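You operate a simulated robot arm through the tools that you are given. There is no shell and no other tool.

You are at the controls of a simulated robot arm. One attempt, no reset.

## Task
Sweep the spilled toffees off the black mat and tip them into the grey bin.
Fine: yellow brush and blue dustpan back in their spots; nothing spilt; bin cover shut again. Set down upright: yellow brush.

The check looks at the end state, three seconds after you hand in, the way a careful person would. Anything else that was tipped, shoved, dropped, spilled or broken makes it a failure. A push-on lid holds only when it is set on centred and level and pressed home; a screw cap is set on level and turned clockwise until tight.

## Robot
A 6-joint arm with a two-finger parallel gripper, fixed in place. Base frame: the origin is at the foot of the arm, x ahead of it, y to its left, z up; the work surface is at about z = 803. Lengths are in mm, angles in degrees, forces in N, time in s.
With the tool pointing down near the work surface it reaches from about 340 to 760 mm from the base axis. Its first joint turns from -66.0 to 66.0 degrees. Payload 2.45 kg.
Tool frame: the origin (TCP) lies between the finger pads and is the grasp point; the fingertips stand 24 mm ahead of it; z points along the fingers, y is the line along which they close. The gripper opens to 68 mm. The fingers are 17 mm wide and 10 mm thick; the gripper's body (40 by 70 mm) begins 41 mm behind the TCP.
Orientation is that of the tool frame in the base frame, as a unit quaternion [w, x, y, z]. With the fingers straight down and closing along the base's y, the tool's x points along the base's -x, its y along +y and its z along -z.

## Interface
- The arm moves only by the tool arm_command. Its argument "increments" is a list of rows, each an object of numbers (a shift or turn left out is 0, a gripper value left out holds the last): "x", "y", "z": the shift along the tool's x, y, z in m; "ax", "ay", "az": the turn, a rotation vector about the tool's x, y, z in degrees; "grip": the gripper command, from -1 (fully open) to 1 (shut), values between in proportion. In form: [{"x": .., "y": .., "z": .., "ax": .., "ay": .., "az": .., "grip": ..}, ...]. A call has 1 to 20 rows; each row is the pose to reach, as a shift and turn from the pose commanded when the call began, along the tool's axes at that moment. Each row takes 0.2 s and may step no farther than 50 mm and 8.6 degrees from the row before; otherwise, or with a gripper value out of range, the whole call is refused. Where a pose cannot be reached the arm comes as near as it can. A force on the tool above 40 N (or 10 N above the force at the start of the call, whichever is more), or a blocked arm, ends the call early, and 0.2 s more pass. The fingers move at their own pace (about 108 mm/s each) and stop on an object; they squeeze with about 42 N. The grip force told is the motor's: it shows also when the fingers shut on nothing. Time passes only in rows, and 0.2 s behind the last, so rows that repeat a pose let the fingers close. The reply holds the time, the measured pose of the TCP, the force on the tool along the base axes, the opening and the grip force, in the units named above and with some noise, with the torque about the TCP (base axes, N m) and any sound that the robot's microphone picked up.
- Cameras (640 x 400 px; columns grow to the right, rows downward): "scene" is fixed at [184.6, 433.3, 1486.4]; the picture's right is [-0.58, -0.81, 0.00], its down [-0.40, 0.29, -0.87] and it looks along [0.71, -0.51, -0.49] (base axes); focal length 252 px, centre (320, 200). "wrist" rides on the gripper at [84, 11, -75] in the tool frame; the picture's right is [-0.13, 0.99, 0.00], its down [-0.60, -0.08, -0.79] and it looks along [-0.79, -0.10, 0.61] (tool axes); focal length 251 px, centre (320, 200). There is no depth. A picture from a camera that has moved, and an enlarged one, comes with that camera's place and axes in the base frame and with its lens. The place of the scene camera against the robot may be out by one fixed shift of up to 18 mm in any direction.
- capture(camera): a new picture of that camera. No time passes.
- enlarge(camera, box): a new picture of the part [left, top, right, bottom] of that camera's present view, enlarged. No time passes.
- finish_job(): hands the job in; it is judged then, once.

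Nothing tells you positions but the pictures and the camera data. Unless the task says otherwise, let go and move clear before handing in.

The tools are called after "Emit:" by a JSON object that holds its "name" and its "arguments". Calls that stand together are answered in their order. arm_command: Moves the arm, as the interface text tells. Its arguments: {"type":"object","properties":{"increments":{"type":"array","items":{"type":"object","properties":{"x":{"type":"number"},"y":{"type":"number"},"z":{"type":"number"},"ax":{"type":"number"},"ay":{"type":"number"},"az":{"type":"number"},"grip":{"type":"number"}}}}},"required":["increments"]} The other tools are called the same way: capture (camera) takes a picture; enlarge (camera, box) takes an enlarged picture of a part of a camera's view; finish_job () hands the job in.

At the start:

```text
clock: 0.0
eef_pos: [445.4, -41.8, 1344.7]
ee_rot: [0.0, 0.0, 1.0, 0.0]
ft_force: [0.0, 0.3, 0.0]
torque: [-0.01, 0.0, 0.0]
finger_gap: 68.2
finger_force: 0.1
```

scene: 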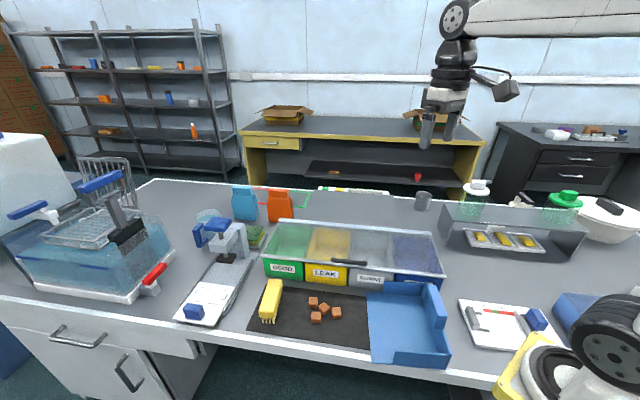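
wrist: 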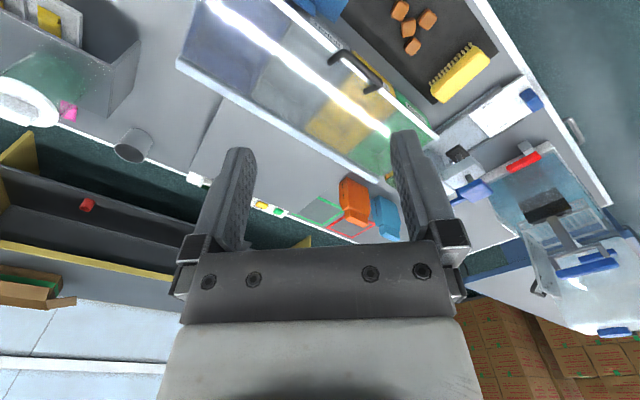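

I see a black mat with four or so toffees, a yellow brush on its left, a blue dustpan on its right, and a covered row of four bins behind (green "GOOD", yellow "LEAK", a grey one, and a blue one). I'll look closer before moving.

Emit:
{"name": "enlarge", "arguments": {"camera": "scene", "box": [240, 200, 460, 380]}}

Emit:
{"name": "enlarge", "arguments": {"camera": "wrist", "box": [170, 0, 530, 200]}}

Emit:
{"name": "enlarge", "arguments": {"camera": "scene", "box": [160, 160, 480, 380]}}

```text
2.22 times, centred on (350, 290) of scene
camera zoom: at [184.6, 433.3, 1486.4], right [-0.58, -0.81, 0.0], down [-0.4, 0.29, -0.87], along [0.71, -0.51, -0.49], focal length 561 px, centre (253, 0)
```

zoom: 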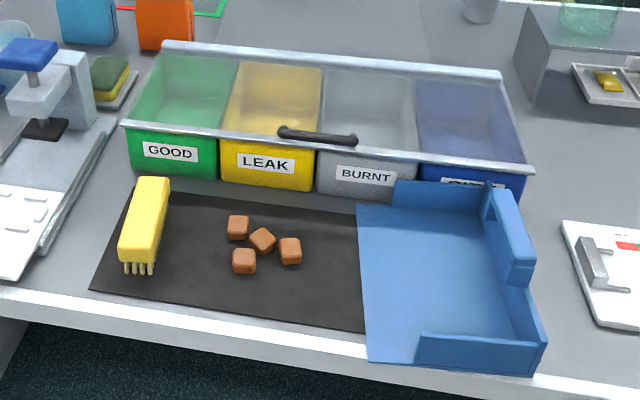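

```text
1.78 times, centred on (350, 100) of wrist
camera zoom: at [362.2, -31.7, 1419.4], right [0.13, 0.99, 0.0], down [0.6, -0.08, 0.79], along [0.79, -0.1, -0.61], focal length 447 px, centre (267, 378)
```

zoom: 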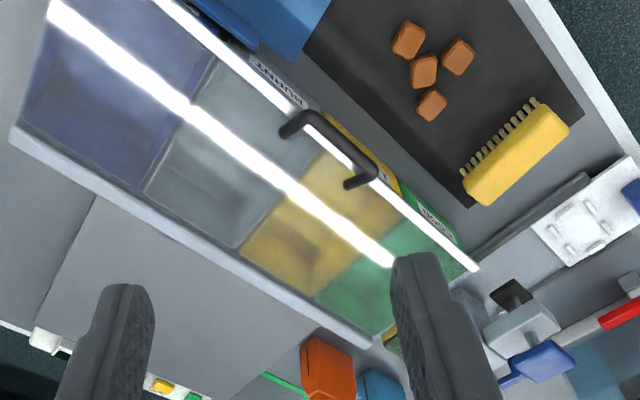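

```text
1.82 times, centred on (320, 270) of scene
camera zoom: at [184.6, 433.3, 1486.4], right [-0.58, -0.81, 0.0], down [-0.4, 0.29, -0.87], along [0.71, -0.51, -0.49], focal length 459 px, centre (320, 73)
```

zoom: 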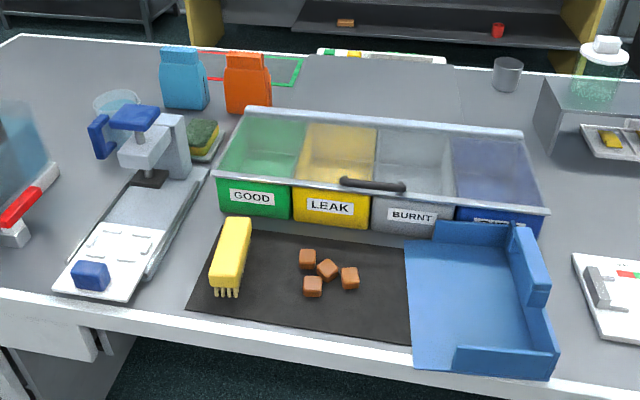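

Coordinates worked out so far: toffees around (585, 127), brush around (690, 258), table yawed about 42° to the base frame. I'll move the wrist camera to get better views of the cover and the dustpan before touching anything.

Emit:
{"name": "arm_command", "arguments": {"increments": [{"az": -7, "y": 0.01}, {"az": -14, "y": 0.02}, {"az": -21, "y": 0.03}, {"az": -28, "y": 0.04}, {"az": -35, "y": 0.05}, {"az": -42, "y": 0.06}]}}

Emit:
{"name": "capture", "arguments": {"camera": "wrist"}}

```text
clock: 1.4
eef_pos: [444.8, 19.1, 1345.0]
ee_rot: [0.0, -0.359, 0.933, 0.0]
ft_force: [0.1, -0.5, 0.4]
torque: [0.03, -0.04, -0.02]
finger_gap: 68.0
finger_force: 0.0
```

```text
taken
camera wrist: at [376.0, -30.2, 1419.4], right [-0.57, 0.82, 0.0], down [0.5, 0.35, 0.79], along [0.65, 0.45, -0.61], focal length 251 px, centre (320, 200)
```

wrist: 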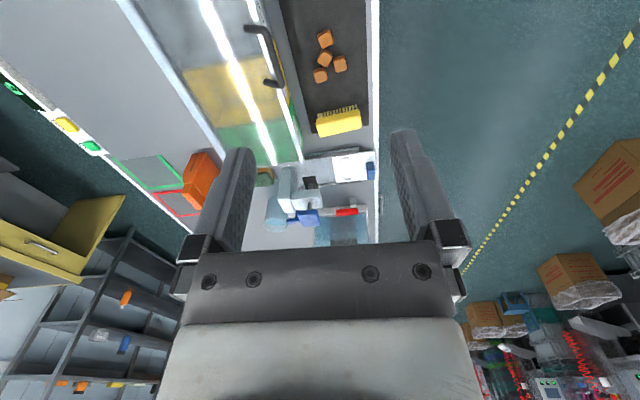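

Emit:
{"name": "arm_command", "arguments": {"increments": [{"ay": 8}, {"ay": 16}, {"ay": 24}, {"ay": 32}]}}

Emit:
{"name": "capture", "arguments": {"camera": "wrist"}}

```text
clock: 2.4
eef_pos: [445.0, 16.2, 1338.0]
ee_rot: [-0.257, -0.345, 0.897, -0.1]
ft_force: [-0.7, 0.6, 0.3]
torque: [0.01, -0.04, 0.01]
finger_gap: 68.1
finger_force: 0.0
out of reach, approached as far as the arm can: row 4
```

```text
taken
camera wrist: at [414.4, 3.1, 1446.3], right [-0.58, 0.81, -0.07], down [0.74, 0.57, 0.35], along [0.33, 0.15, -0.93], focal length 251 px, centre (320, 200)
```

wrist: 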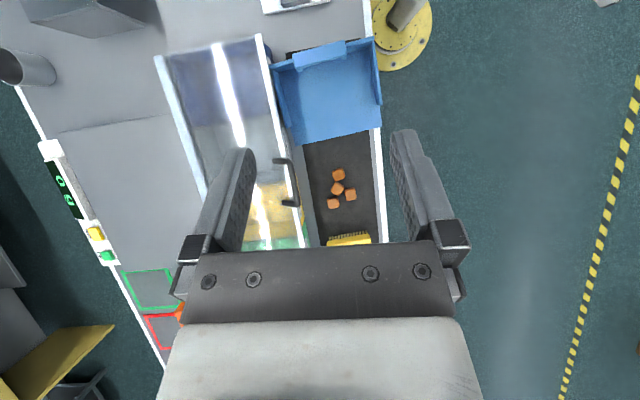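

Emit:
{"name": "enlarge", "arguments": {"camera": "wrist", "box": [150, 20, 400, 176]}}

Emit:
{"name": "enlarge", "arguments": {"camera": "wrist", "box": [250, 30, 400, 124]}}

Emit:
{"name": "enlarge", "arguments": {"camera": "wrist", "box": [250, 124, 400, 250]}}

```text
2.56 times, centred on (275, 98) of wrist
camera zoom: at [414.4, 3.1, 1446.3], right [-0.58, 0.81, -0.07], down [0.74, 0.57, 0.35], along [0.33, 0.15, -0.93], focal length 644 px, centre (435, 461)
```

zoom: 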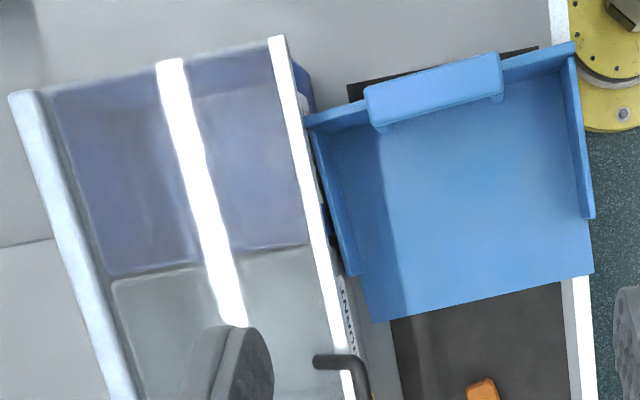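

```text
4.26 times, centred on (325, 77) of wrist
camera zoom: at [414.4, 3.1, 1446.3], right [-0.58, 0.81, -0.07], down [0.74, 0.57, 0.35], along [0.33, 0.15, -0.93], focal length 1070 px, centre (299, 723)
```

zoom: 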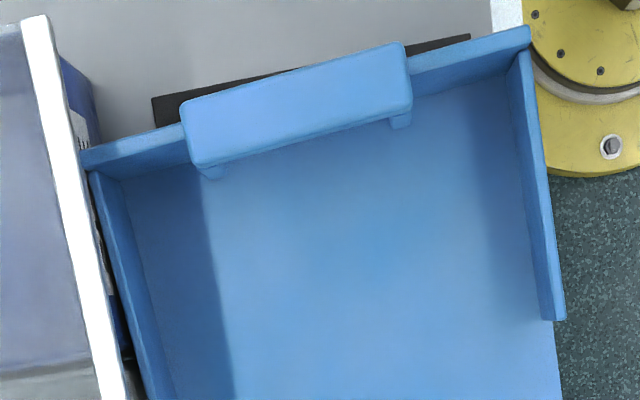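

```text
3.17 times, centred on (325, 187) of wrist
camera zoom: at [414.4, 3.1, 1446.3], right [-0.58, 0.81, -0.07], down [0.74, 0.57, 0.35], along [0.33, 0.15, -0.93], focal length 798 px, centre (304, 241)
```

zoom: 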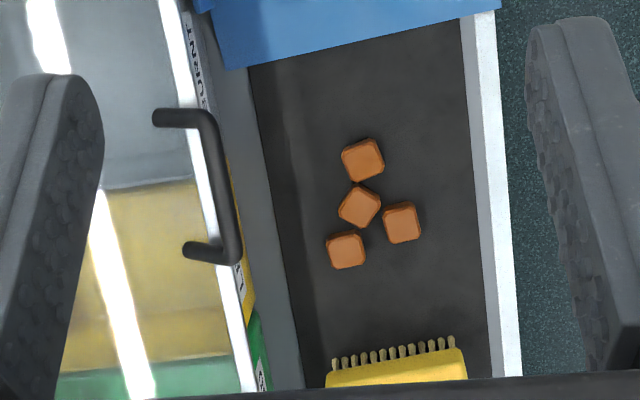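

Emit:
{"name": "enlarge", "arguments": {"camera": "scene", "box": [310, 235, 390, 285]}}

Emit:
{"name": "enlarge", "arguments": {"camera": "scene", "box": [365, 270, 461, 370]}}

Emit:
{"name": "enlarge", "arguments": {"camera": "scene", "box": [245, 260, 349, 340]}}

Emit:
{"name": "enlarge", "arguments": {"camera": "scene", "box": [400, 215, 470, 290]}}

Emit:
{"name": "enlarge", "arguments": {"camera": "scene", "box": [240, 205, 360, 290]}}

```text
8.00 times, centred on (350, 260) of scene
camera zoom: at [184.6, 433.3, 1486.4], right [-0.58, -0.81, 0.0], down [-0.4, 0.29, -0.87], along [0.71, -0.51, -0.49], focal length 2019 px, centre (80, -280)
```

zoom: 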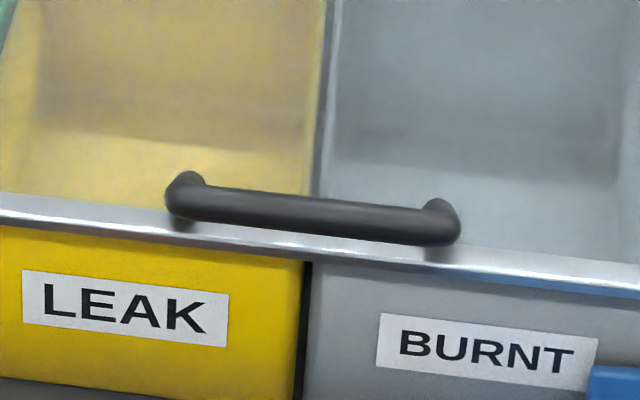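

```text
4.00 times, centred on (413, 320) of scene
camera zoom: at [184.6, 433.3, 1486.4], right [-0.58, -0.81, 0.0], down [-0.4, 0.29, -0.87], along [0.71, -0.51, -0.49], focal length 1010 px, centre (-52, -280)
```

zoom: 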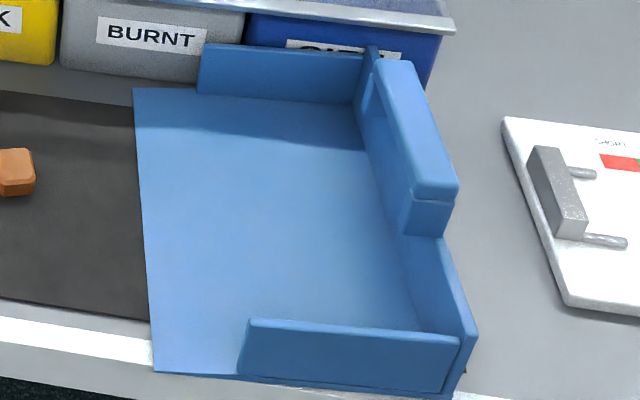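

```text
5.00 times, centred on (297, 300) of scene
camera zoom: at [184.6, 433.3, 1486.4], right [-0.58, -0.81, 0.0], down [-0.4, 0.29, -0.87], along [0.71, -0.51, -0.49], focal length 1262 px, centre (435, -300)
```

zoom: 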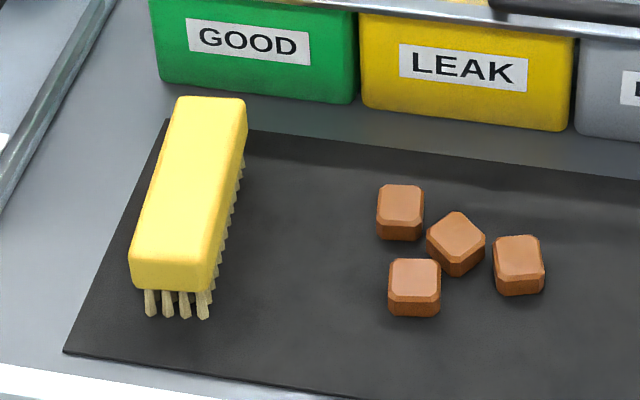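

```text
5.33 times, centred on (435, 252) of scene
camera zoom: at [184.6, 433.3, 1486.4], right [-0.58, -0.81, 0.0], down [-0.4, 0.29, -0.87], along [0.71, -0.51, -0.49], focal length 1346 px, centre (-293, -80)
```

zoom: 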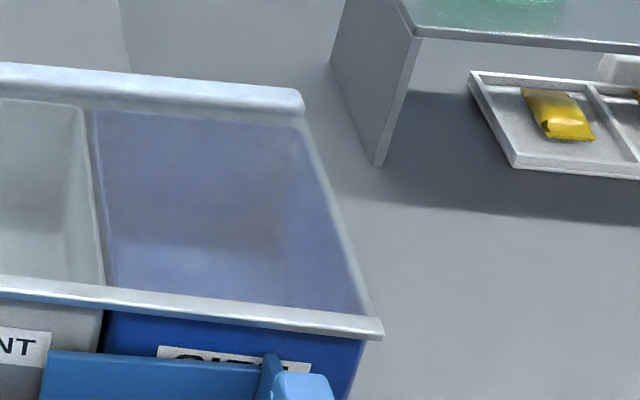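

```text
4.71 times, centred on (300, 248) of scene
camera zoom: at [184.6, 433.3, 1486.4], right [-0.58, -0.81, 0.0], down [-0.4, 0.29, -0.87], along [0.71, -0.51, -0.49], focal length 1188 px, centre (414, -24)
```

zoom: 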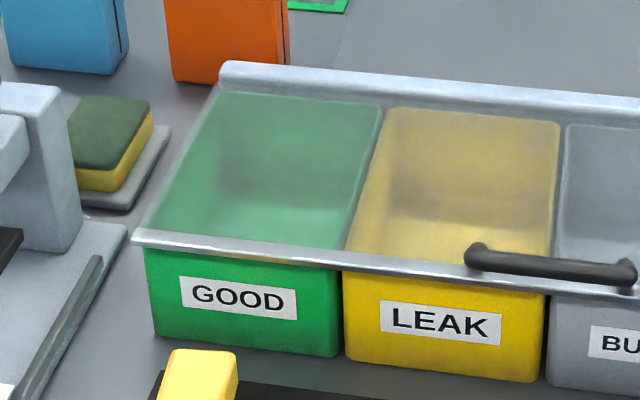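

The cover is one glass plate over all four bins with a rear rail and a front handle bar; the dustpan sits on the mat's right end with a raised handle on its back wall. I'll straighten the tool and go in for a closer look at the cover handle.

Emit:
{"name": "arm_command", "arguments": {"increments": [{"ay": -8}, {"ay": -16}, {"ay": -24}, {"ay": -32}]}}

```text
clock: 3.4
eef_pos: [444.5, 16.7, 1338.7]
ee_rot: [0.001, -0.359, 0.933, 0.0]
ft_force: [0.8, 0.2, -0.3]
torque: [-0.01, 0.02, -0.03]
finger_gap: 68.1
finger_force: 0.0
```

Emit:
{"name": "arm_command", "arguments": {"increments": [{"az": 8.2, "x": -0.0105, "y": -0.002, "z": 0.029}, {"az": 16.4, "x": -0.021, "y": -0.004, "z": 0.058}, {"az": 24.6, "x": -0.0315, "y": -0.006, "z": 0.087}, {"az": 32.8, "x": -0.042, "y": -0.008, "z": 0.116}, {"az": 41, "x": -0.0525, "y": -0.01, "z": 0.145}, {"az": 49.2, "x": -0.063, "y": -0.012, "z": 0.174}, {"az": 57.4, "x": -0.0735, "y": -0.014, "z": 0.203}, {"az": 65.6, "x": -0.084, "y": -0.016, "z": 0.232}, {"az": 73.8, "x": -0.0945, "y": -0.018, "z": 0.261}, {"az": 82, "x": -0.105, "y": -0.02, "z": 0.29}, {"az": 90, "x": -0.1164, "y": -0.0226, "z": 0.318}]}}

Emit:
{"name": "capture", "arguments": {"camera": "wrist"}}

Emit:
{"name": "capture", "arguments": {"camera": "scene"}}

```text
clock: 5.8
eef_pos: [547.0, 77.1, 1021.6]
ee_rot: [-0.001, 0.408, 0.913, 0.0]
ft_force: [-0.4, 0.1, 0.7]
torque: [-0.01, 0.0, -0.01]
finger_gap: 68.2
finger_force: 0.1
```

```text
taken
camera wrist: at [500.4, 146.8, 1095.8], right [0.82, 0.57, 0.0], down [0.34, -0.5, 0.79], along [0.45, -0.65, -0.61], focal length 251 px, centre (320, 200)
```

wrist: 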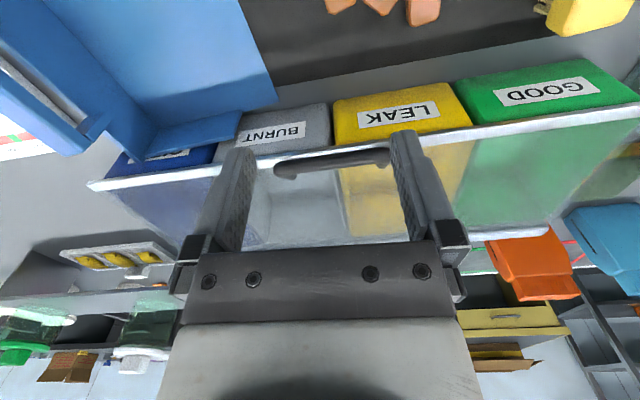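

```text
taken
```

scene: 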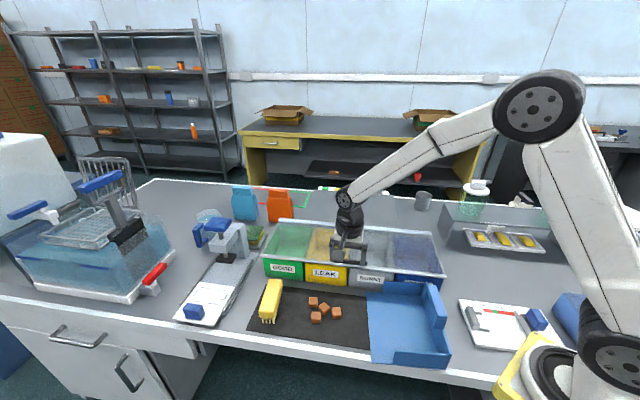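

Emit:
{"name": "enlarge", "arguments": {"camera": "wrist", "box": [220, 100, 440, 240]}}

Emit:
{"name": "enlarge", "arguments": {"camera": "wrist", "box": [70, 90, 290, 250]}}

Emit:
{"name": "enlarge", "arguments": {"camera": "wrist", "box": [400, 60, 640, 260]}}

```text
2.86 times, centred on (330, 170) of wrist
camera zoom: at [500.4, 146.8, 1095.8], right [0.82, 0.57, 0.0], down [0.34, -0.5, 0.79], along [0.45, -0.65, -0.61], focal length 718 px, centre (291, 286)
```

zoom: 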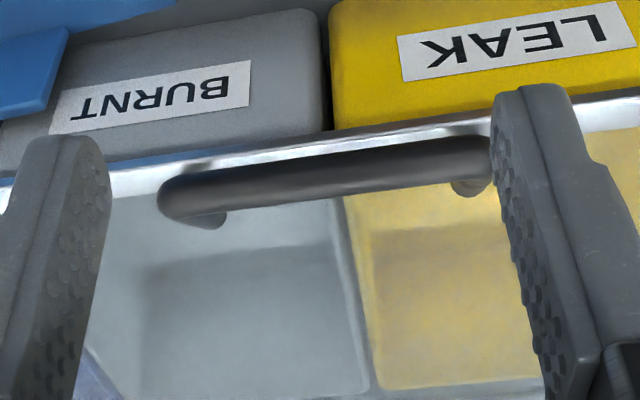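

```text
2.50 times, centred on (180, 170) of wrist
camera zoom: at [500.4, 146.8, 1095.8], right [0.82, 0.57, 0.0], down [0.34, -0.5, 0.79], along [0.45, -0.65, -0.61], focal length 629 px, centre (670, 275)
```

zoom: 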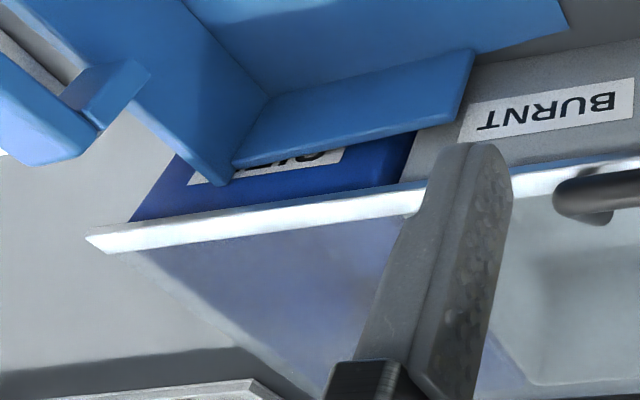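

```text
2.00 times, centred on (520, 160) of wrist
camera zoom: at [500.4, 146.8, 1095.8], right [0.82, 0.57, 0.0], down [0.34, -0.5, 0.79], along [0.45, -0.65, -0.61], focal length 503 px, centre (-80, 280)
```

zoom: 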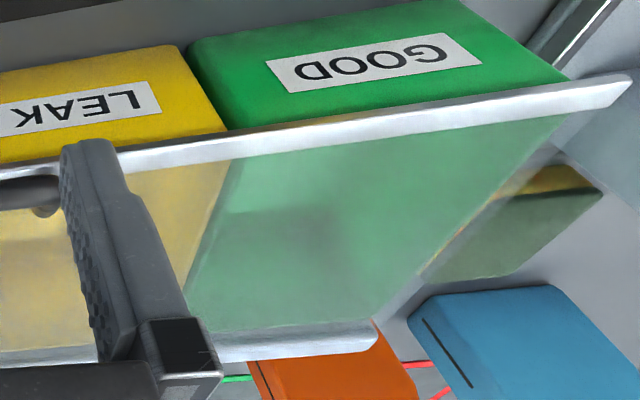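

Emit:
{"name": "arm_command", "arguments": {"increments": [{"x": 0.0187, "y": 0.0288, "z": 0.01, "az": -0.6}, {"x": 0.0374, "y": 0.0576, "z": 0.02, "az": -1.2}, {"x": 0.0562, "y": 0.0865, "z": 0.03, "az": -1.8}, {"x": 0.0749, "y": 0.1153, "z": 0.04, "az": -2.4}, {"x": 0.0936, "y": 0.1441, "z": 0.05, "az": -2.8}, {"x": 0.1123, "y": 0.1729, "z": 0.061, "az": -3.2}]}}

Emit:
{"name": "capture", "arguments": {"camera": "wrist"}}

```text
clock: 7.2
eef_pos: [601.8, 274.4, 958.1]
ee_rot: [0.0, 0.381, 0.925, 0.0]
ft_force: [-0.1, 0.1, -0.3]
torque: [-0.02, 0.03, 0.04]
finger_gap: 67.9
finger_force: 0.0
```

```text
taken
camera wrist: at [550.6, 342.7, 1033.2], right [0.79, 0.61, 0.0], down [0.37, -0.48, 0.79], along [0.49, -0.63, -0.61], focal length 251 px, centre (320, 200)
```

wrist: 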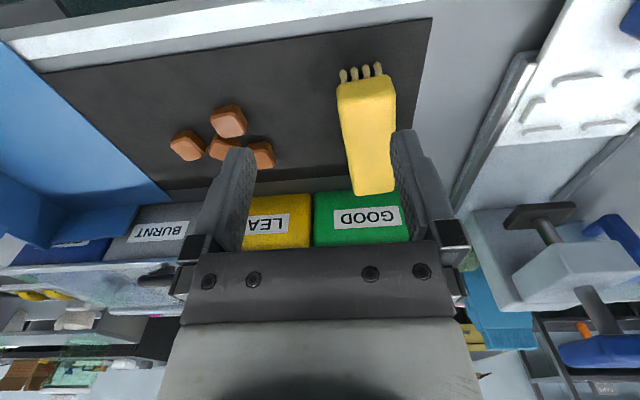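

Emit:
{"name": "enlarge", "arguments": {"camera": "wrist", "box": [300, 10, 460, 210]}}

Emit:
{"name": "enlarge", "arguments": {"camera": "wrist", "box": [0, 10, 300, 200]}}

```text
2.00 times, centred on (380, 110) of wrist
camera zoom: at [550.6, 342.7, 1033.2], right [0.79, 0.61, 0.0], down [0.37, -0.48, 0.79], along [0.49, -0.63, -0.61], focal length 503 px, centre (200, 380)
```

zoom: 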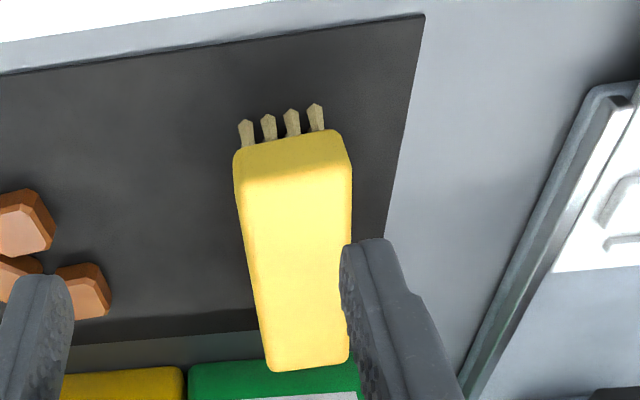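

```text
2.11 times, centred on (150, 105) of wrist
camera zoom: at [550.6, 342.7, 1033.2], right [0.79, 0.61, 0.0], down [0.37, -0.48, 0.79], along [0.49, -0.63, -0.61], focal length 529 px, centre (678, 400)
```

zoom: 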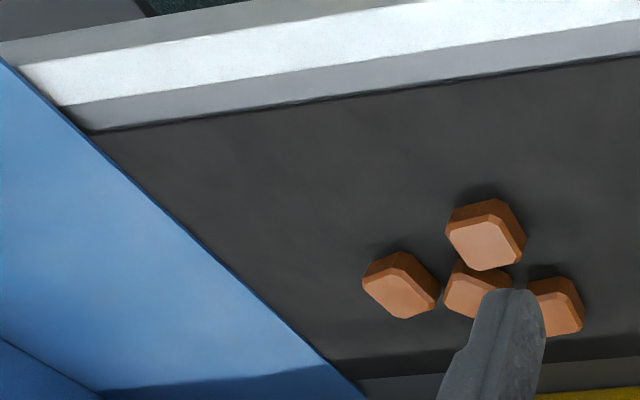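

Emit:
{"name": "arm_command", "arguments": {"increments": [{"x": -0.0294, "y": 0.0135, "z": 0.015, "az": -1.5, "grip": -1}, {"x": -0.0588, "y": 0.0271, "z": 0.03, "az": -3}, {"x": -0.0882, "y": 0.0406, "z": 0.05, "az": -4.5}, {"x": -0.0882, "y": 0.0406, "z": 0.058, "az": -4.5}]}}

Emit:
{"name": "capture", "arguments": {"camera": "wrist"}}

Emit:
{"name": "enlarge", "arguments": {"camera": "scene", "box": [220, 200, 380, 340]}}

```text
clock: 8.2
eef_pos: [690.5, 243.3, 899.8]
ee_rot: [0.0, 0.344, 0.939, 0.0]
ft_force: [-0.3, 0.5, -0.2]
torque: [0.01, -0.01, -0.02]
finger_gap: 68.2
finger_force: 0.1
```

```text
taken
camera wrist: at [634.4, 304.4, 974.5], right [0.74, 0.67, 0.0], down [0.41, -0.45, 0.79], along [0.53, -0.59, -0.61], focal length 251 px, centre (320, 200)
```

wrist: 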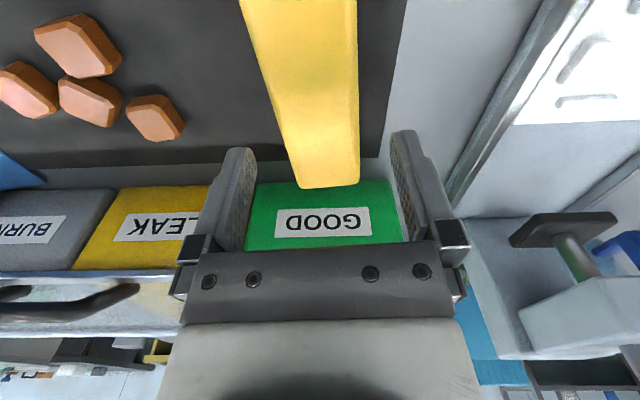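

```text
2.86 times, centred on (300, 270) of scene
camera zoom: at [184.6, 433.3, 1486.4], right [-0.58, -0.81, 0.0], down [-0.4, 0.29, -0.87], along [0.71, -0.51, -0.49], focal length 721 px, centre (377, 0)
```

zoom: 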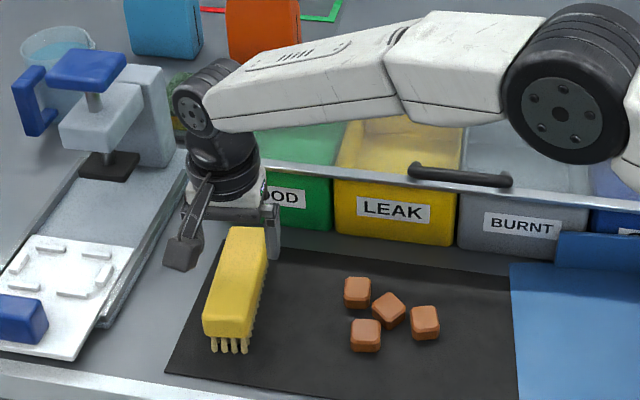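

The brush lies centred between the fingers and aligned. I'll descend and grip its block.

Emit:
{"name": "arm_command", "arguments": {"increments": [{"x": -0.004, "y": -0.0013, "z": 0.025, "grip": -1}, {"x": -0.004, "y": -0.0013, "z": 0.045, "grip": -1}, {"x": -0.004, "y": -0.0013, "z": 0.062, "grip": -1}, {"x": -0.004, "y": -0.0013, "z": 0.062, "grip": -1}]}}

Emit:
{"name": "capture", "arguments": {"camera": "wrist"}}

Emit:
{"name": "enlarge", "arguments": {"camera": "scene", "box": [220, 200, 380, 340]}}

```text
clock: 9.2
eef_pos: [692.8, 239.0, 838.7]
ee_rot: [0.0, 0.345, 0.939, 0.0]
ft_force: [0.4, -0.2, 0.2]
torque: [0.04, -0.04, 0.01]
finger_gap: 68.2
finger_force: 0.1
```

```text
taken
camera wrist: at [637.1, 300.8, 913.6], right [0.74, 0.67, 0.0], down [0.41, -0.45, 0.79], along [0.53, -0.59, -0.61], focal length 251 px, centre (320, 200)
```

wrist: 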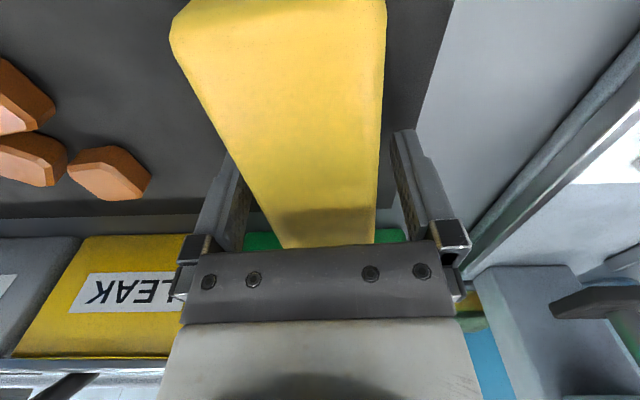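

```text
2.86 times, centred on (300, 270) of scene
camera zoom: at [184.6, 433.3, 1486.4], right [-0.58, -0.81, 0.0], down [-0.4, 0.29, -0.87], along [0.71, -0.51, -0.49], focal length 721 px, centre (377, 0)
```

zoom: 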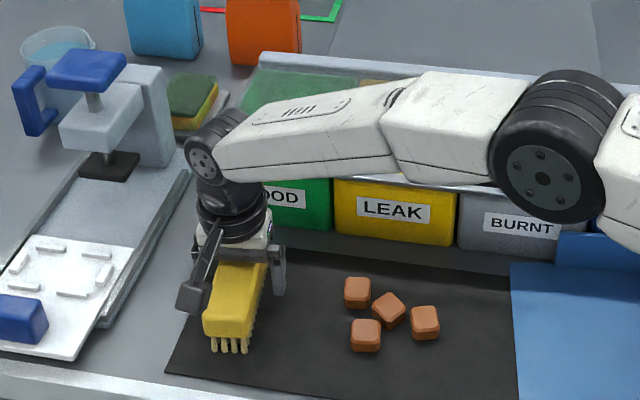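

Emit:
{"name": "arm_command", "arguments": {"increments": [{"grip": 1}, {"grip": 1}, {"grip": 1}, {"grip": 1}]}}

Emit:
{"name": "capture", "arguments": {"camera": "wrist"}}

```text
clock: 10.2
eef_pos: [692.8, 238.7, 838.7]
ee_rot: [0.0, 0.345, 0.939, -0.001]
ft_force: [-0.2, 0.0, -0.4]
torque: [-0.01, 0.01, 0.0]
finger_gap: 44.6
finger_force: 42.6
```

```text
taken
camera wrist: at [637.2, 300.8, 913.8], right [0.74, 0.67, 0.0], down [0.41, -0.45, 0.79], along [0.53, -0.59, -0.61], focal length 251 px, centre (320, 200)
```

wrist: 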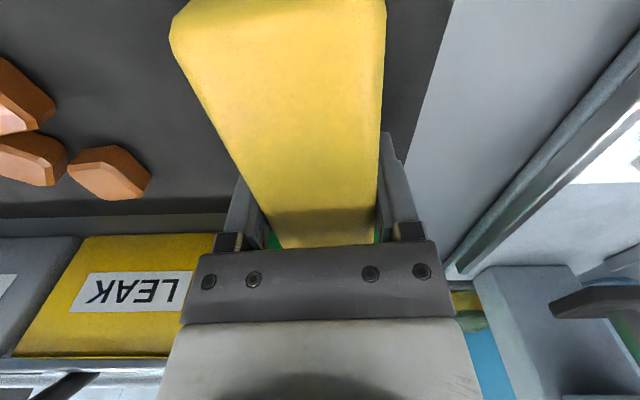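

Brush is gripped (home TCP recorded as 692.8, 238.8, 838.7). I'll raise it a couple of mm and sweep toward the dustpan along the mat, checking as I go.

Emit:
{"name": "arm_command", "arguments": {"increments": [{"z": -0.002}, {"z": -0.002, "x": 0.0016, "y": -0.02}, {"z": -0.002, "x": 0.0032, "y": -0.04}, {"z": -0.002, "x": 0.0048, "y": -0.06}, {"z": -0.002, "x": 0.006, "y": -0.075}, {"z": -0.002, "x": 0.0073, "y": -0.09}]}}

Emit:
{"name": "enlarge", "arguments": {"camera": "scene", "box": [220, 220, 460, 370]}}

Emit:
{"name": "capture", "arguments": {"camera": "wrist"}}

```text
clock: 11.6
eef_pos: [629.9, 175.1, 842.6]
ee_rot: [0.0, 0.344, 0.939, 0.0]
ft_force: [0.1, 0.5, -1.1]
torque: [-0.03, -0.01, -0.01]
finger_gap: 44.6
finger_force: 42.1
```

```text
2.67 times, centred on (340, 295) of scene
camera zoom: at [184.6, 433.3, 1486.4], right [-0.58, -0.81, 0.0], down [-0.4, 0.29, -0.87], along [0.71, -0.51, -0.49], focal length 673 px, centre (267, -53)
```

zoom: 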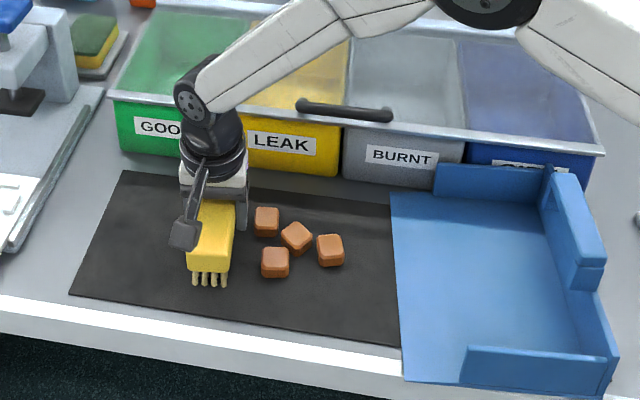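

```text
taken
camera wrist: at [573.8, 237.5, 917.3], right [0.74, 0.67, 0.0], down [0.41, -0.45, 0.79], along [0.53, -0.59, -0.61], focal length 251 px, centre (320, 200)
```

wrist: 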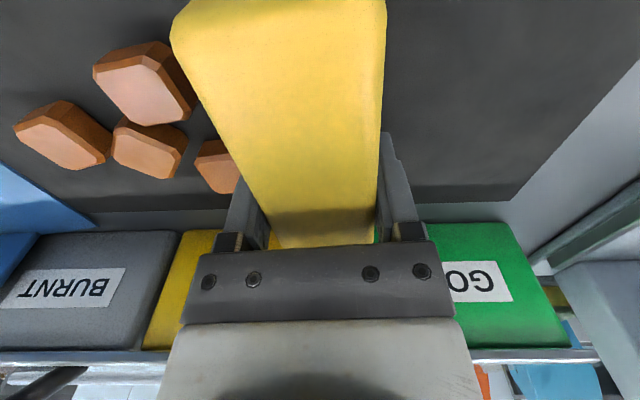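

Emit:
{"name": "arm_command", "arguments": {"increments": [{"z": 0.001, "x": 0.0008, "y": -0.01}, {"z": 0.001, "x": 0.0016, "y": -0.02}, {"z": 0.001, "x": 0.0024, "y": -0.03}, {"z": 0.001, "x": 0.0032, "y": -0.04}, {"z": 0.001, "x": 0.004, "y": -0.05}, {"z": 0.001, "x": 0.0048, "y": -0.06}, {"z": 0.001, "x": 0.0056, "y": -0.07}, {"z": 0.001, "x": 0.0064, "y": -0.08}]}}

Emit:
{"name": "enlarge", "arguments": {"camera": "scene", "box": [220, 220, 460, 370]}}

Emit:
{"name": "capture", "arguments": {"camera": "wrist"}}

```text
clock: 13.4
eef_pos: [571.4, 117.7, 841.4]
ee_rot: [-0.001, 0.344, 0.939, 0.0]
ft_force: [0.0, -0.1, -0.5]
torque: [0.01, -0.05, 0.0]
finger_gap: 44.2
finger_force: 42.4
```

```text
2.67 times, centred on (340, 295) of scene
camera zoom: at [184.6, 433.3, 1486.4], right [-0.58, -0.81, 0.0], down [-0.4, 0.29, -0.87], along [0.71, -0.51, -0.49], focal length 673 px, centre (267, -53)
```

zoom: 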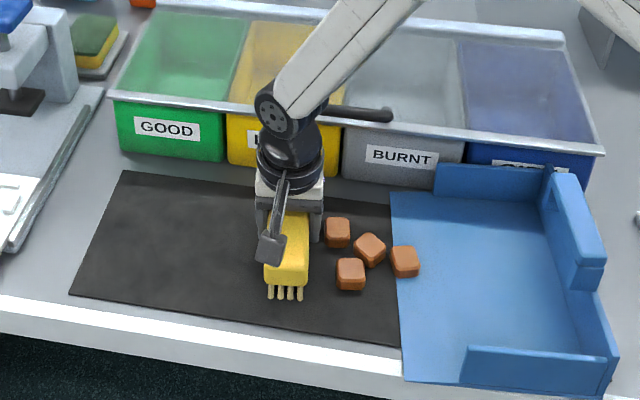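

```text
taken
camera wrist: at [515.7, 180.4, 915.5], right [0.74, 0.67, 0.0], down [0.41, -0.45, 0.79], along [0.53, -0.59, -0.61], focal length 251 px, centre (320, 200)
```

wrist: 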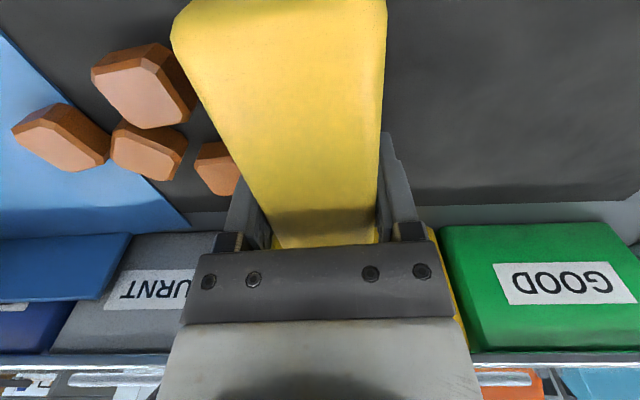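

Emit:
{"name": "arm_command", "arguments": {"increments": [{"x": 0.0008, "y": -0.01}, {"x": 0.0016, "y": -0.02}, {"x": 0.0024, "y": -0.03}, {"x": 0.0032, "y": -0.04}, {"x": 0.004, "y": -0.05}, {"x": 0.0048, "y": -0.06, "z": -0.001}, {"x": 0.0056, "y": -0.07, "z": -0.002}, {"x": 0.0064, "y": -0.08, "z": -0.003}]}}

Emit:
{"name": "enlarge", "arguments": {"camera": "scene", "box": [300, 240, 460, 370]}}

Emit:
{"name": "capture", "arguments": {"camera": "wrist"}}

```text
clock: 15.2
eef_pos: [518.1, 61.0, 843.3]
ee_rot: [0.0, 0.345, 0.939, 0.0]
ft_force: [0.0, -0.4, -0.9]
torque: [-0.03, 0.01, 0.01]
finger_gap: 44.6
finger_force: 41.7
```

```text
3.08 times, centred on (380, 305) of scene
camera zoom: at [184.6, 433.3, 1486.4], right [-0.58, -0.81, 0.0], down [-0.4, 0.29, -0.87], along [0.71, -0.51, -0.49], focal length 777 px, centre (135, -123)
```

zoom: 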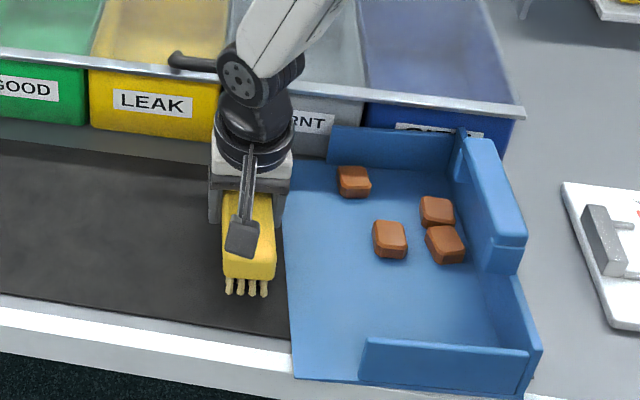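

```text
taken
camera wrist: at [459.9, 122.6, 917.1], right [0.74, 0.67, 0.0], down [0.41, -0.45, 0.79], along [0.53, -0.59, -0.61], focal length 251 px, centre (320, 200)
```

wrist: 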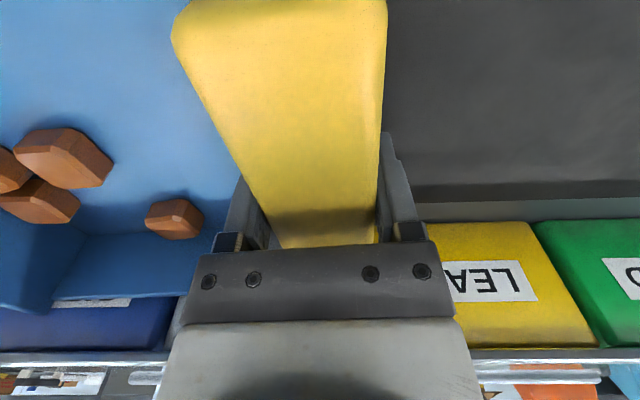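

All four toffees are now inside the dustpan. I'll lift the brush and carry it back to its recorded spot.

Emit:
{"name": "arm_command", "arguments": {"increments": [{"z": -0.015}, {"z": -0.03}, {"z": -0.03, "x": -0.0024, "y": 0.03}, {"z": -0.03, "x": -0.0048, "y": 0.06}, {"z": -0.03, "x": -0.0072, "y": 0.09}, {"z": -0.03, "x": -0.0097, "y": 0.12}, {"z": -0.03, "x": -0.0121, "y": 0.15}, {"z": -0.03, "x": -0.0145, "y": 0.18}, {"z": -0.03, "x": -0.0169, "y": 0.21}, {"z": -0.03, "x": -0.0189, "y": 0.235}, {"z": -0.03, "x": -0.0201, "y": 0.25}, {"z": -0.03, "x": -0.0201, "y": 0.25}]}}

Emit:
{"name": "enlarge", "arguments": {"camera": "scene", "box": [220, 220, 460, 370]}}

Emit:
{"name": "capture", "arguments": {"camera": "wrist"}}

```text
clock: 17.8
eef_pos: [694.2, 239.9, 874.1]
ee_rot: [-0.001, 0.345, 0.939, 0.0]
ft_force: [0.3, 0.0, -1.7]
torque: [0.0, -0.02, -0.01]
finger_gap: 44.5
finger_force: 41.8
```

```text
2.67 times, centred on (340, 295) of scene
camera zoom: at [184.6, 433.3, 1486.4], right [-0.58, -0.81, 0.0], down [-0.4, 0.29, -0.87], along [0.71, -0.51, -0.49], focal length 673 px, centre (267, -53)
```

zoom: 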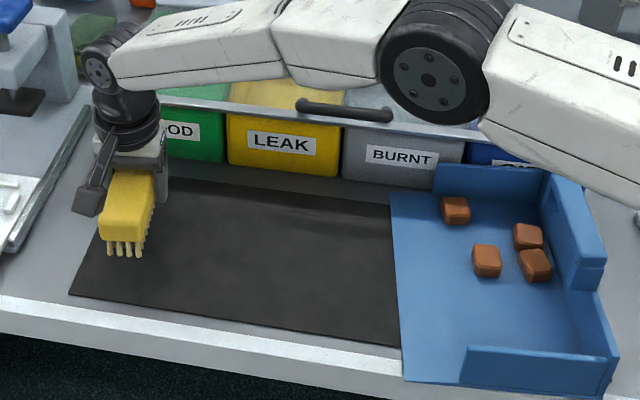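

```text
taken
camera wrist: at [637.2, 302.1, 947.1], right [0.74, 0.67, 0.0], down [0.41, -0.45, 0.79], along [0.53, -0.59, -0.61], focal length 251 px, centre (320, 200)
```

wrist: 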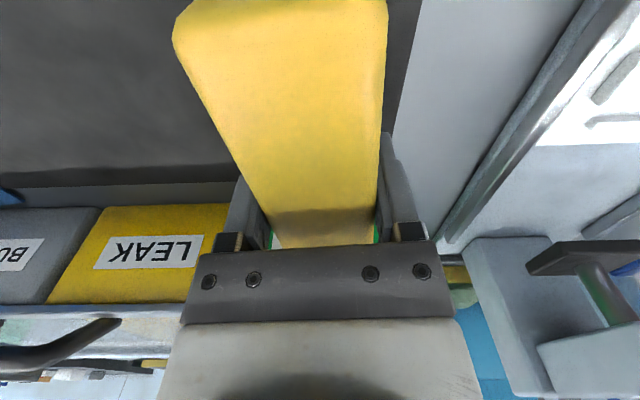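

Emit:
{"name": "arm_command", "arguments": {"increments": [{"z": 0.012, "y": -0.0012}, {"z": 0.024, "y": -0.0012}, {"z": 0.03, "y": -0.0012}, {"z": 0.0335, "y": -0.0012}, {"z": 0.0335, "y": -0.0012}]}}

Emit:
{"name": "enlarge", "arguments": {"camera": "scene", "box": [220, 220, 380, 340]}}

Emit:
{"name": "capture", "arguments": {"camera": "wrist"}}

```text
clock: 19.0
eef_pos: [692.5, 237.4, 839.0]
ee_rot: [0.0, 0.345, 0.939, 0.0]
ft_force: [-0.5, -0.7, -1.4]
torque: [-0.01, 0.01, 0.02]
finger_gap: 44.5
finger_force: 42.4
```

```text
3.33 times, centred on (300, 280) of scene
camera zoom: at [184.6, 433.3, 1486.4], right [-0.58, -0.81, 0.0], down [-0.4, 0.29, -0.87], along [0.71, -0.51, -0.49], focal length 841 px, centre (387, -67)
```

zoom: 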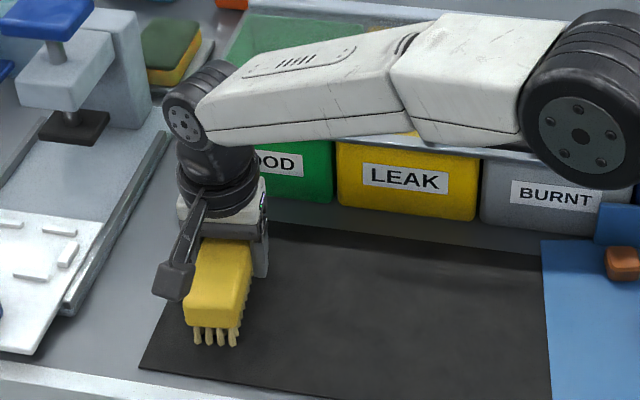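

```text
taken
camera wrist: at [635.8, 300.6, 914.4], right [0.74, 0.67, 0.0], down [0.41, -0.45, 0.79], along [0.53, -0.59, -0.61], focal length 251 px, centre (320, 200)
```

wrist: 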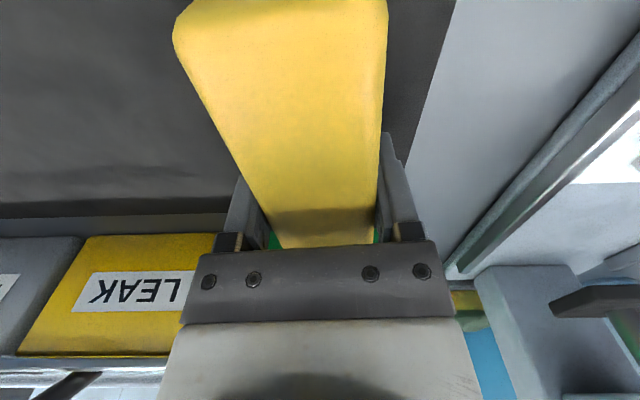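

Emit:
{"name": "arm_command", "arguments": {"increments": [{"z": 0.0006, "y": 0.0008}, {"z": 0.0009, "y": 0.0008}, {"z": 0.0009, "y": 0.0008}]}}

```text
clock: 19.8
eef_pos: [691.6, 238.9, 839.8]
ee_rot: [0.0, 0.345, 0.939, 0.0]
ft_force: [-2.6, -1.0, 4.4]
torque: [-0.02, 0.1, 0.01]
finger_gap: 44.4
finger_force: 41.7
```

Emit:
{"name": "arm_command", "arguments": {"increments": [{"z": -0.0005, "grip": 0}, {"z": -0.0005, "grip": -1}, {"z": -0.0005, "grip": -1}, {"z": -0.0005, "grip": -1}]}}

Emit:
{"name": "capture", "arguments": {"camera": "wrist"}}

```text
clock: 20.8
eef_pos: [691.4, 238.7, 838.1]
ee_rot: [-0.001, 0.344, 0.939, 0.0]
ft_force: [-0.4, -0.5, 0.1]
torque: [-0.01, 0.0, -0.01]
finger_gap: 68.1
finger_force: 0.0
```

```text
taken
camera wrist: at [635.7, 301.1, 914.2], right [0.74, 0.67, 0.0], down [0.41, -0.45, 0.79], along [0.53, -0.59, -0.61], focal length 251 px, centre (320, 200)
```

wrist: 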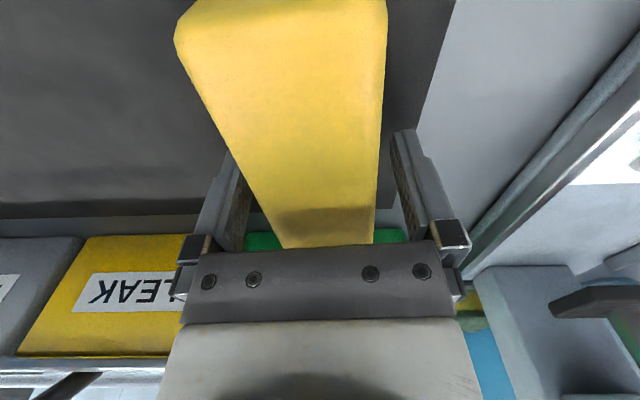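

Brush is down upright in its spot. I'll rise clear, then turn the gripper so it can take the cover handle from above.

Emit:
{"name": "arm_command", "arguments": {"increments": [{"z": -0.03, "grip": -1}, {"z": -0.075}, {"z": -0.12}, {"z": -0.16}, {"z": -0.19}]}}

Emit:
{"name": "capture", "arguments": {"camera": "wrist"}}

Emit:
{"name": "enlarge", "arguments": {"camera": "scene", "box": [220, 220, 460, 370]}}

```text
clock: 22.0
eef_pos: [691.0, 239.7, 1030.8]
ee_rot: [0.0, 0.344, 0.939, 0.0]
ft_force: [0.8, 0.3, -0.5]
torque: [0.0, 0.0, 0.0]
finger_gap: 68.0
finger_force: 0.1
```

```text
taken
camera wrist: at [635.1, 301.3, 1105.0], right [0.74, 0.67, 0.0], down [0.41, -0.45, 0.79], along [0.53, -0.59, -0.61], focal length 251 px, centre (320, 200)
```

wrist: 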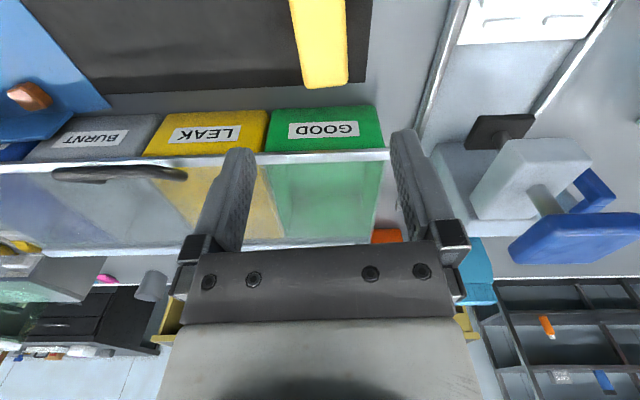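

```text
2.67 times, centred on (340, 295) of scene
camera zoom: at [184.5, 433.3, 1486.4], right [-0.58, -0.81, 0.0], down [-0.4, 0.29, -0.87], along [0.71, -0.51, -0.49], focal length 673 px, centre (267, -53)
```

zoom: 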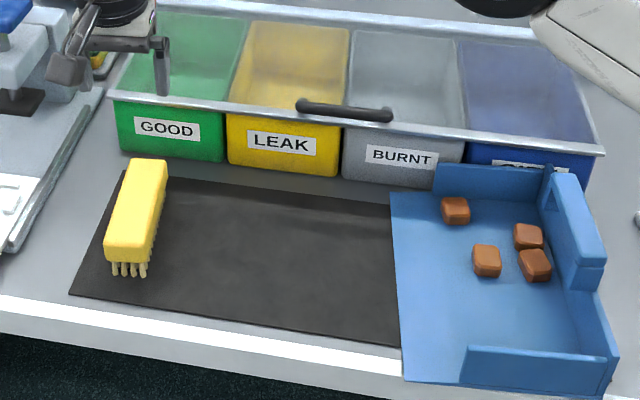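

Emit:
{"name": "arm_command", "arguments": {"increments": [{"x": -0.0075, "y": -0.0206, "z": -0.001, "az": -7.75}, {"x": -0.015, "y": -0.0412, "z": -0.002, "az": -15.5}, {"x": -0.0225, "y": -0.0618, "z": -0.003, "az": -23.25}, {"x": -0.03, "y": -0.0824, "z": -0.004, "az": -31}, {"x": -0.0375, "y": -0.103, "z": -0.005, "az": -38.75}, {"x": -0.0449, "y": -0.1237, "z": -0.006, "az": -46.5}, {"x": -0.0524, "y": -0.1443, "z": -0.007, "az": -54.25}, {"x": -0.06, "y": -0.1649, "z": -0.008, "az": -62}, {"x": -0.0674, "y": -0.1855, "z": -0.009, "az": -69.75}, {"x": -0.0749, "y": -0.2061, "z": -0.009, "az": -77.5}, {"x": -0.0824, "y": -0.2267, "z": -0.009, "az": -85.2}]}}

Emit:
{"name": "capture", "arguments": {"camera": "wrist"}}

```text
clock: 24.4
eef_pos: [608.1, 10.5, 1042.2]
ee_rot: [0.0, -0.383, 0.924, 0.0]
ft_force: [-0.5, 0.2, -0.5]
torque: [0.02, 0.01, -0.02]
finger_gap: 68.0
finger_force: 0.2
```

```text
taken
camera wrist: at [541.0, -40.3, 1117.1], right [-0.61, 0.79, 0.0], down [0.48, 0.37, 0.79], along [0.63, 0.48, -0.61], focal length 251 px, centre (320, 200)
```

wrist: 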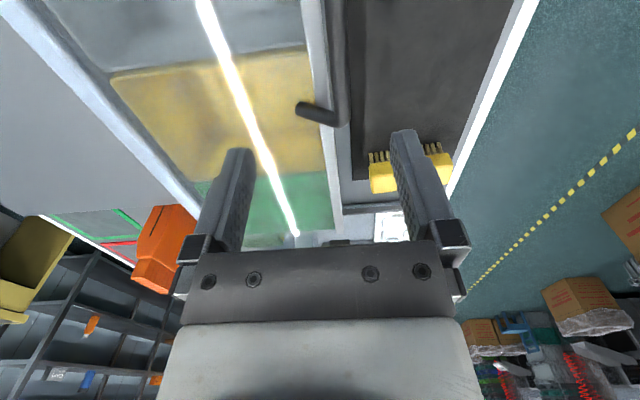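

Emit:
{"name": "arm_command", "arguments": {"increments": [{"y": 0.015, "z": 0.03, "grip": -1}, {"y": 0.015, "z": 0.06}, {"y": 0.015, "z": 0.085}, {"y": 0.015, "z": 0.102}, {"y": 0.015, "z": 0.102}]}}

Emit:
{"name": "capture", "arguments": {"camera": "wrist"}}

Emit:
{"name": "enlarge", "arguments": {"camera": "scene", "box": [260, 180, 440, 300]}}

```text
clock: 25.6
eef_pos: [598.8, 23.3, 940.1]
ee_rot: [0.001, -0.382, 0.924, 0.0]
ft_force: [0.8, 1.1, -0.2]
torque: [0.01, -0.04, 0.02]
finger_gap: 67.6
finger_force: 0.1
```

```text
taken
camera wrist: at [532.5, -28.6, 1014.0], right [-0.61, 0.79, 0.0], down [0.48, 0.37, 0.79], along [0.63, 0.48, -0.61], focal length 251 px, centre (320, 200)
```

wrist: 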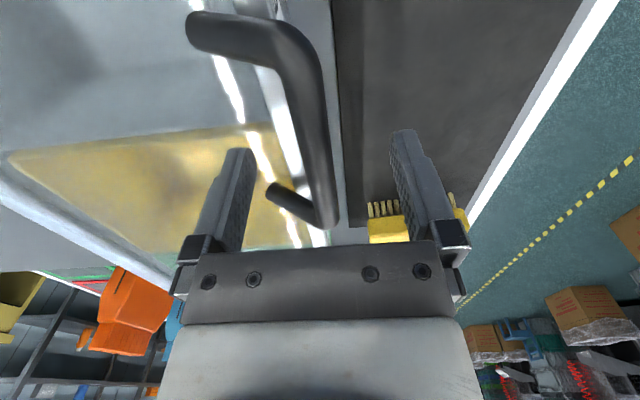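

```text
3.33 times, centred on (350, 240) of scene
camera zoom: at [184.6, 433.3, 1486.4], right [-0.58, -0.81, 0.0], down [-0.4, 0.29, -0.87], along [0.71, -0.51, -0.49], focal length 841 px, centre (220, 67)
```

zoom: 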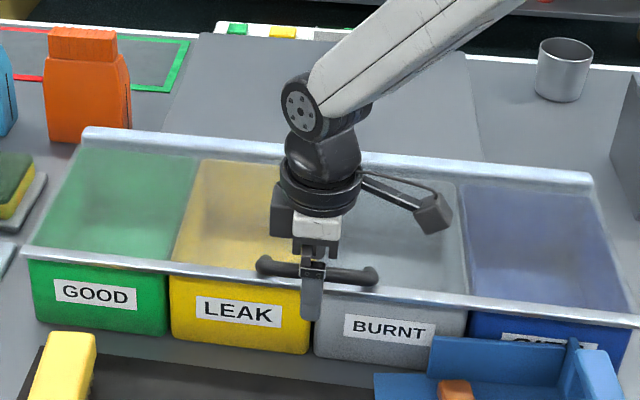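

The handle bar sits between the fingers. I'll close on it and lift very gently to feel how the cover moves.

Emit:
{"name": "arm_command", "arguments": {"increments": [{"grip": 1}, {"grip": 1}, {"grip": 1}, {"grip": 1}]}}

Emit:
{"name": "capture", "arguments": {"camera": "wrist"}}

```text
clock: 26.6
eef_pos: [599.2, 22.3, 939.7]
ee_rot: [0.0, -0.382, 0.924, 0.0]
ft_force: [4.7, -6.4, -2.3]
torque: [-0.05, -0.09, -0.24]
finger_gap: 13.3
finger_force: 33.3
```

```text
taken
camera wrist: at [532.8, -29.1, 1014.2], right [-0.61, 0.79, 0.0], down [0.48, 0.37, 0.79], along [0.63, 0.48, -0.61], focal length 251 px, centre (320, 200)
```

wrist: 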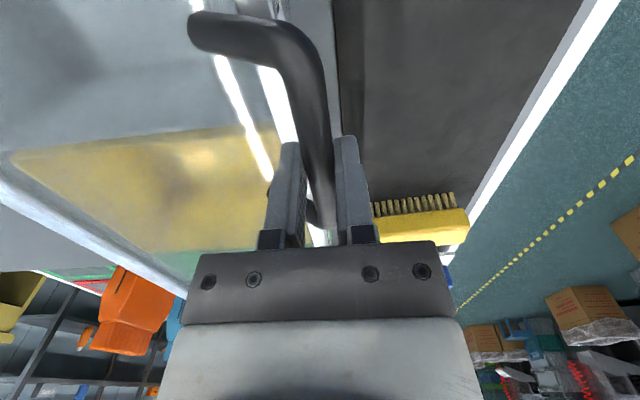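

Emit:
{"name": "arm_command", "arguments": {"increments": [{"z": -0.007, "y": -0.0015}, {"z": -0.014, "y": -0.003}, {"z": -0.021, "y": -0.0047}, {"z": -0.021, "y": -0.0047}]}}

Emit:
{"name": "enlarge", "arguments": {"camera": "scene", "box": [240, 180, 460, 310]}}

Emit:
{"name": "capture", "arguments": {"camera": "wrist"}}

```text
clock: 27.6
eef_pos: [602.0, 21.6, 959.3]
ee_rot: [0.0, -0.382, 0.924, 0.0]
ft_force: [5.4, 0.5, -1.3]
torque: [0.14, -0.14, -0.22]
finger_gap: 13.8
finger_force: 33.4
```

```text
2.91 times, centred on (350, 245) of scene
camera zoom: at [184.8, 433.3, 1486.3], right [-0.58, -0.81, 0.0], down [-0.4, 0.29, -0.87], along [0.71, -0.51, -0.49], focal length 734 px, centre (233, 69)
```

zoom: 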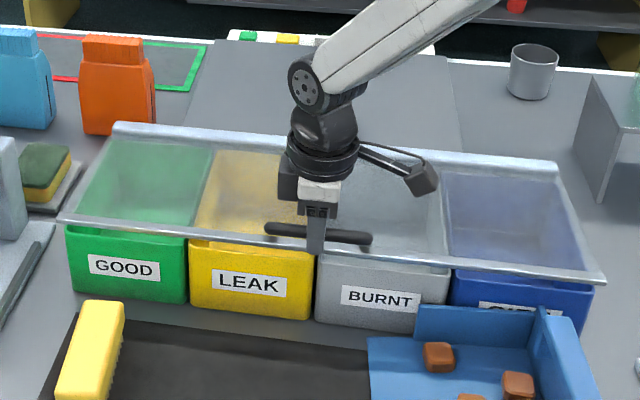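

```text
taken
camera wrist: at [535.2, -31.6, 1033.0], right [-0.61, 0.79, 0.0], down [0.48, 0.37, 0.79], along [0.63, 0.48, -0.61], focal length 251 px, centre (320, 200)
```

wrist: 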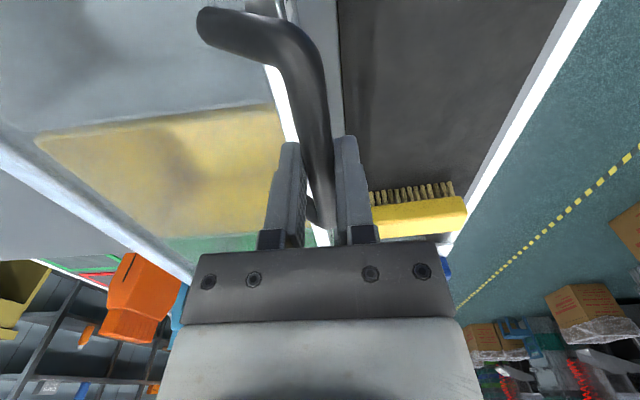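

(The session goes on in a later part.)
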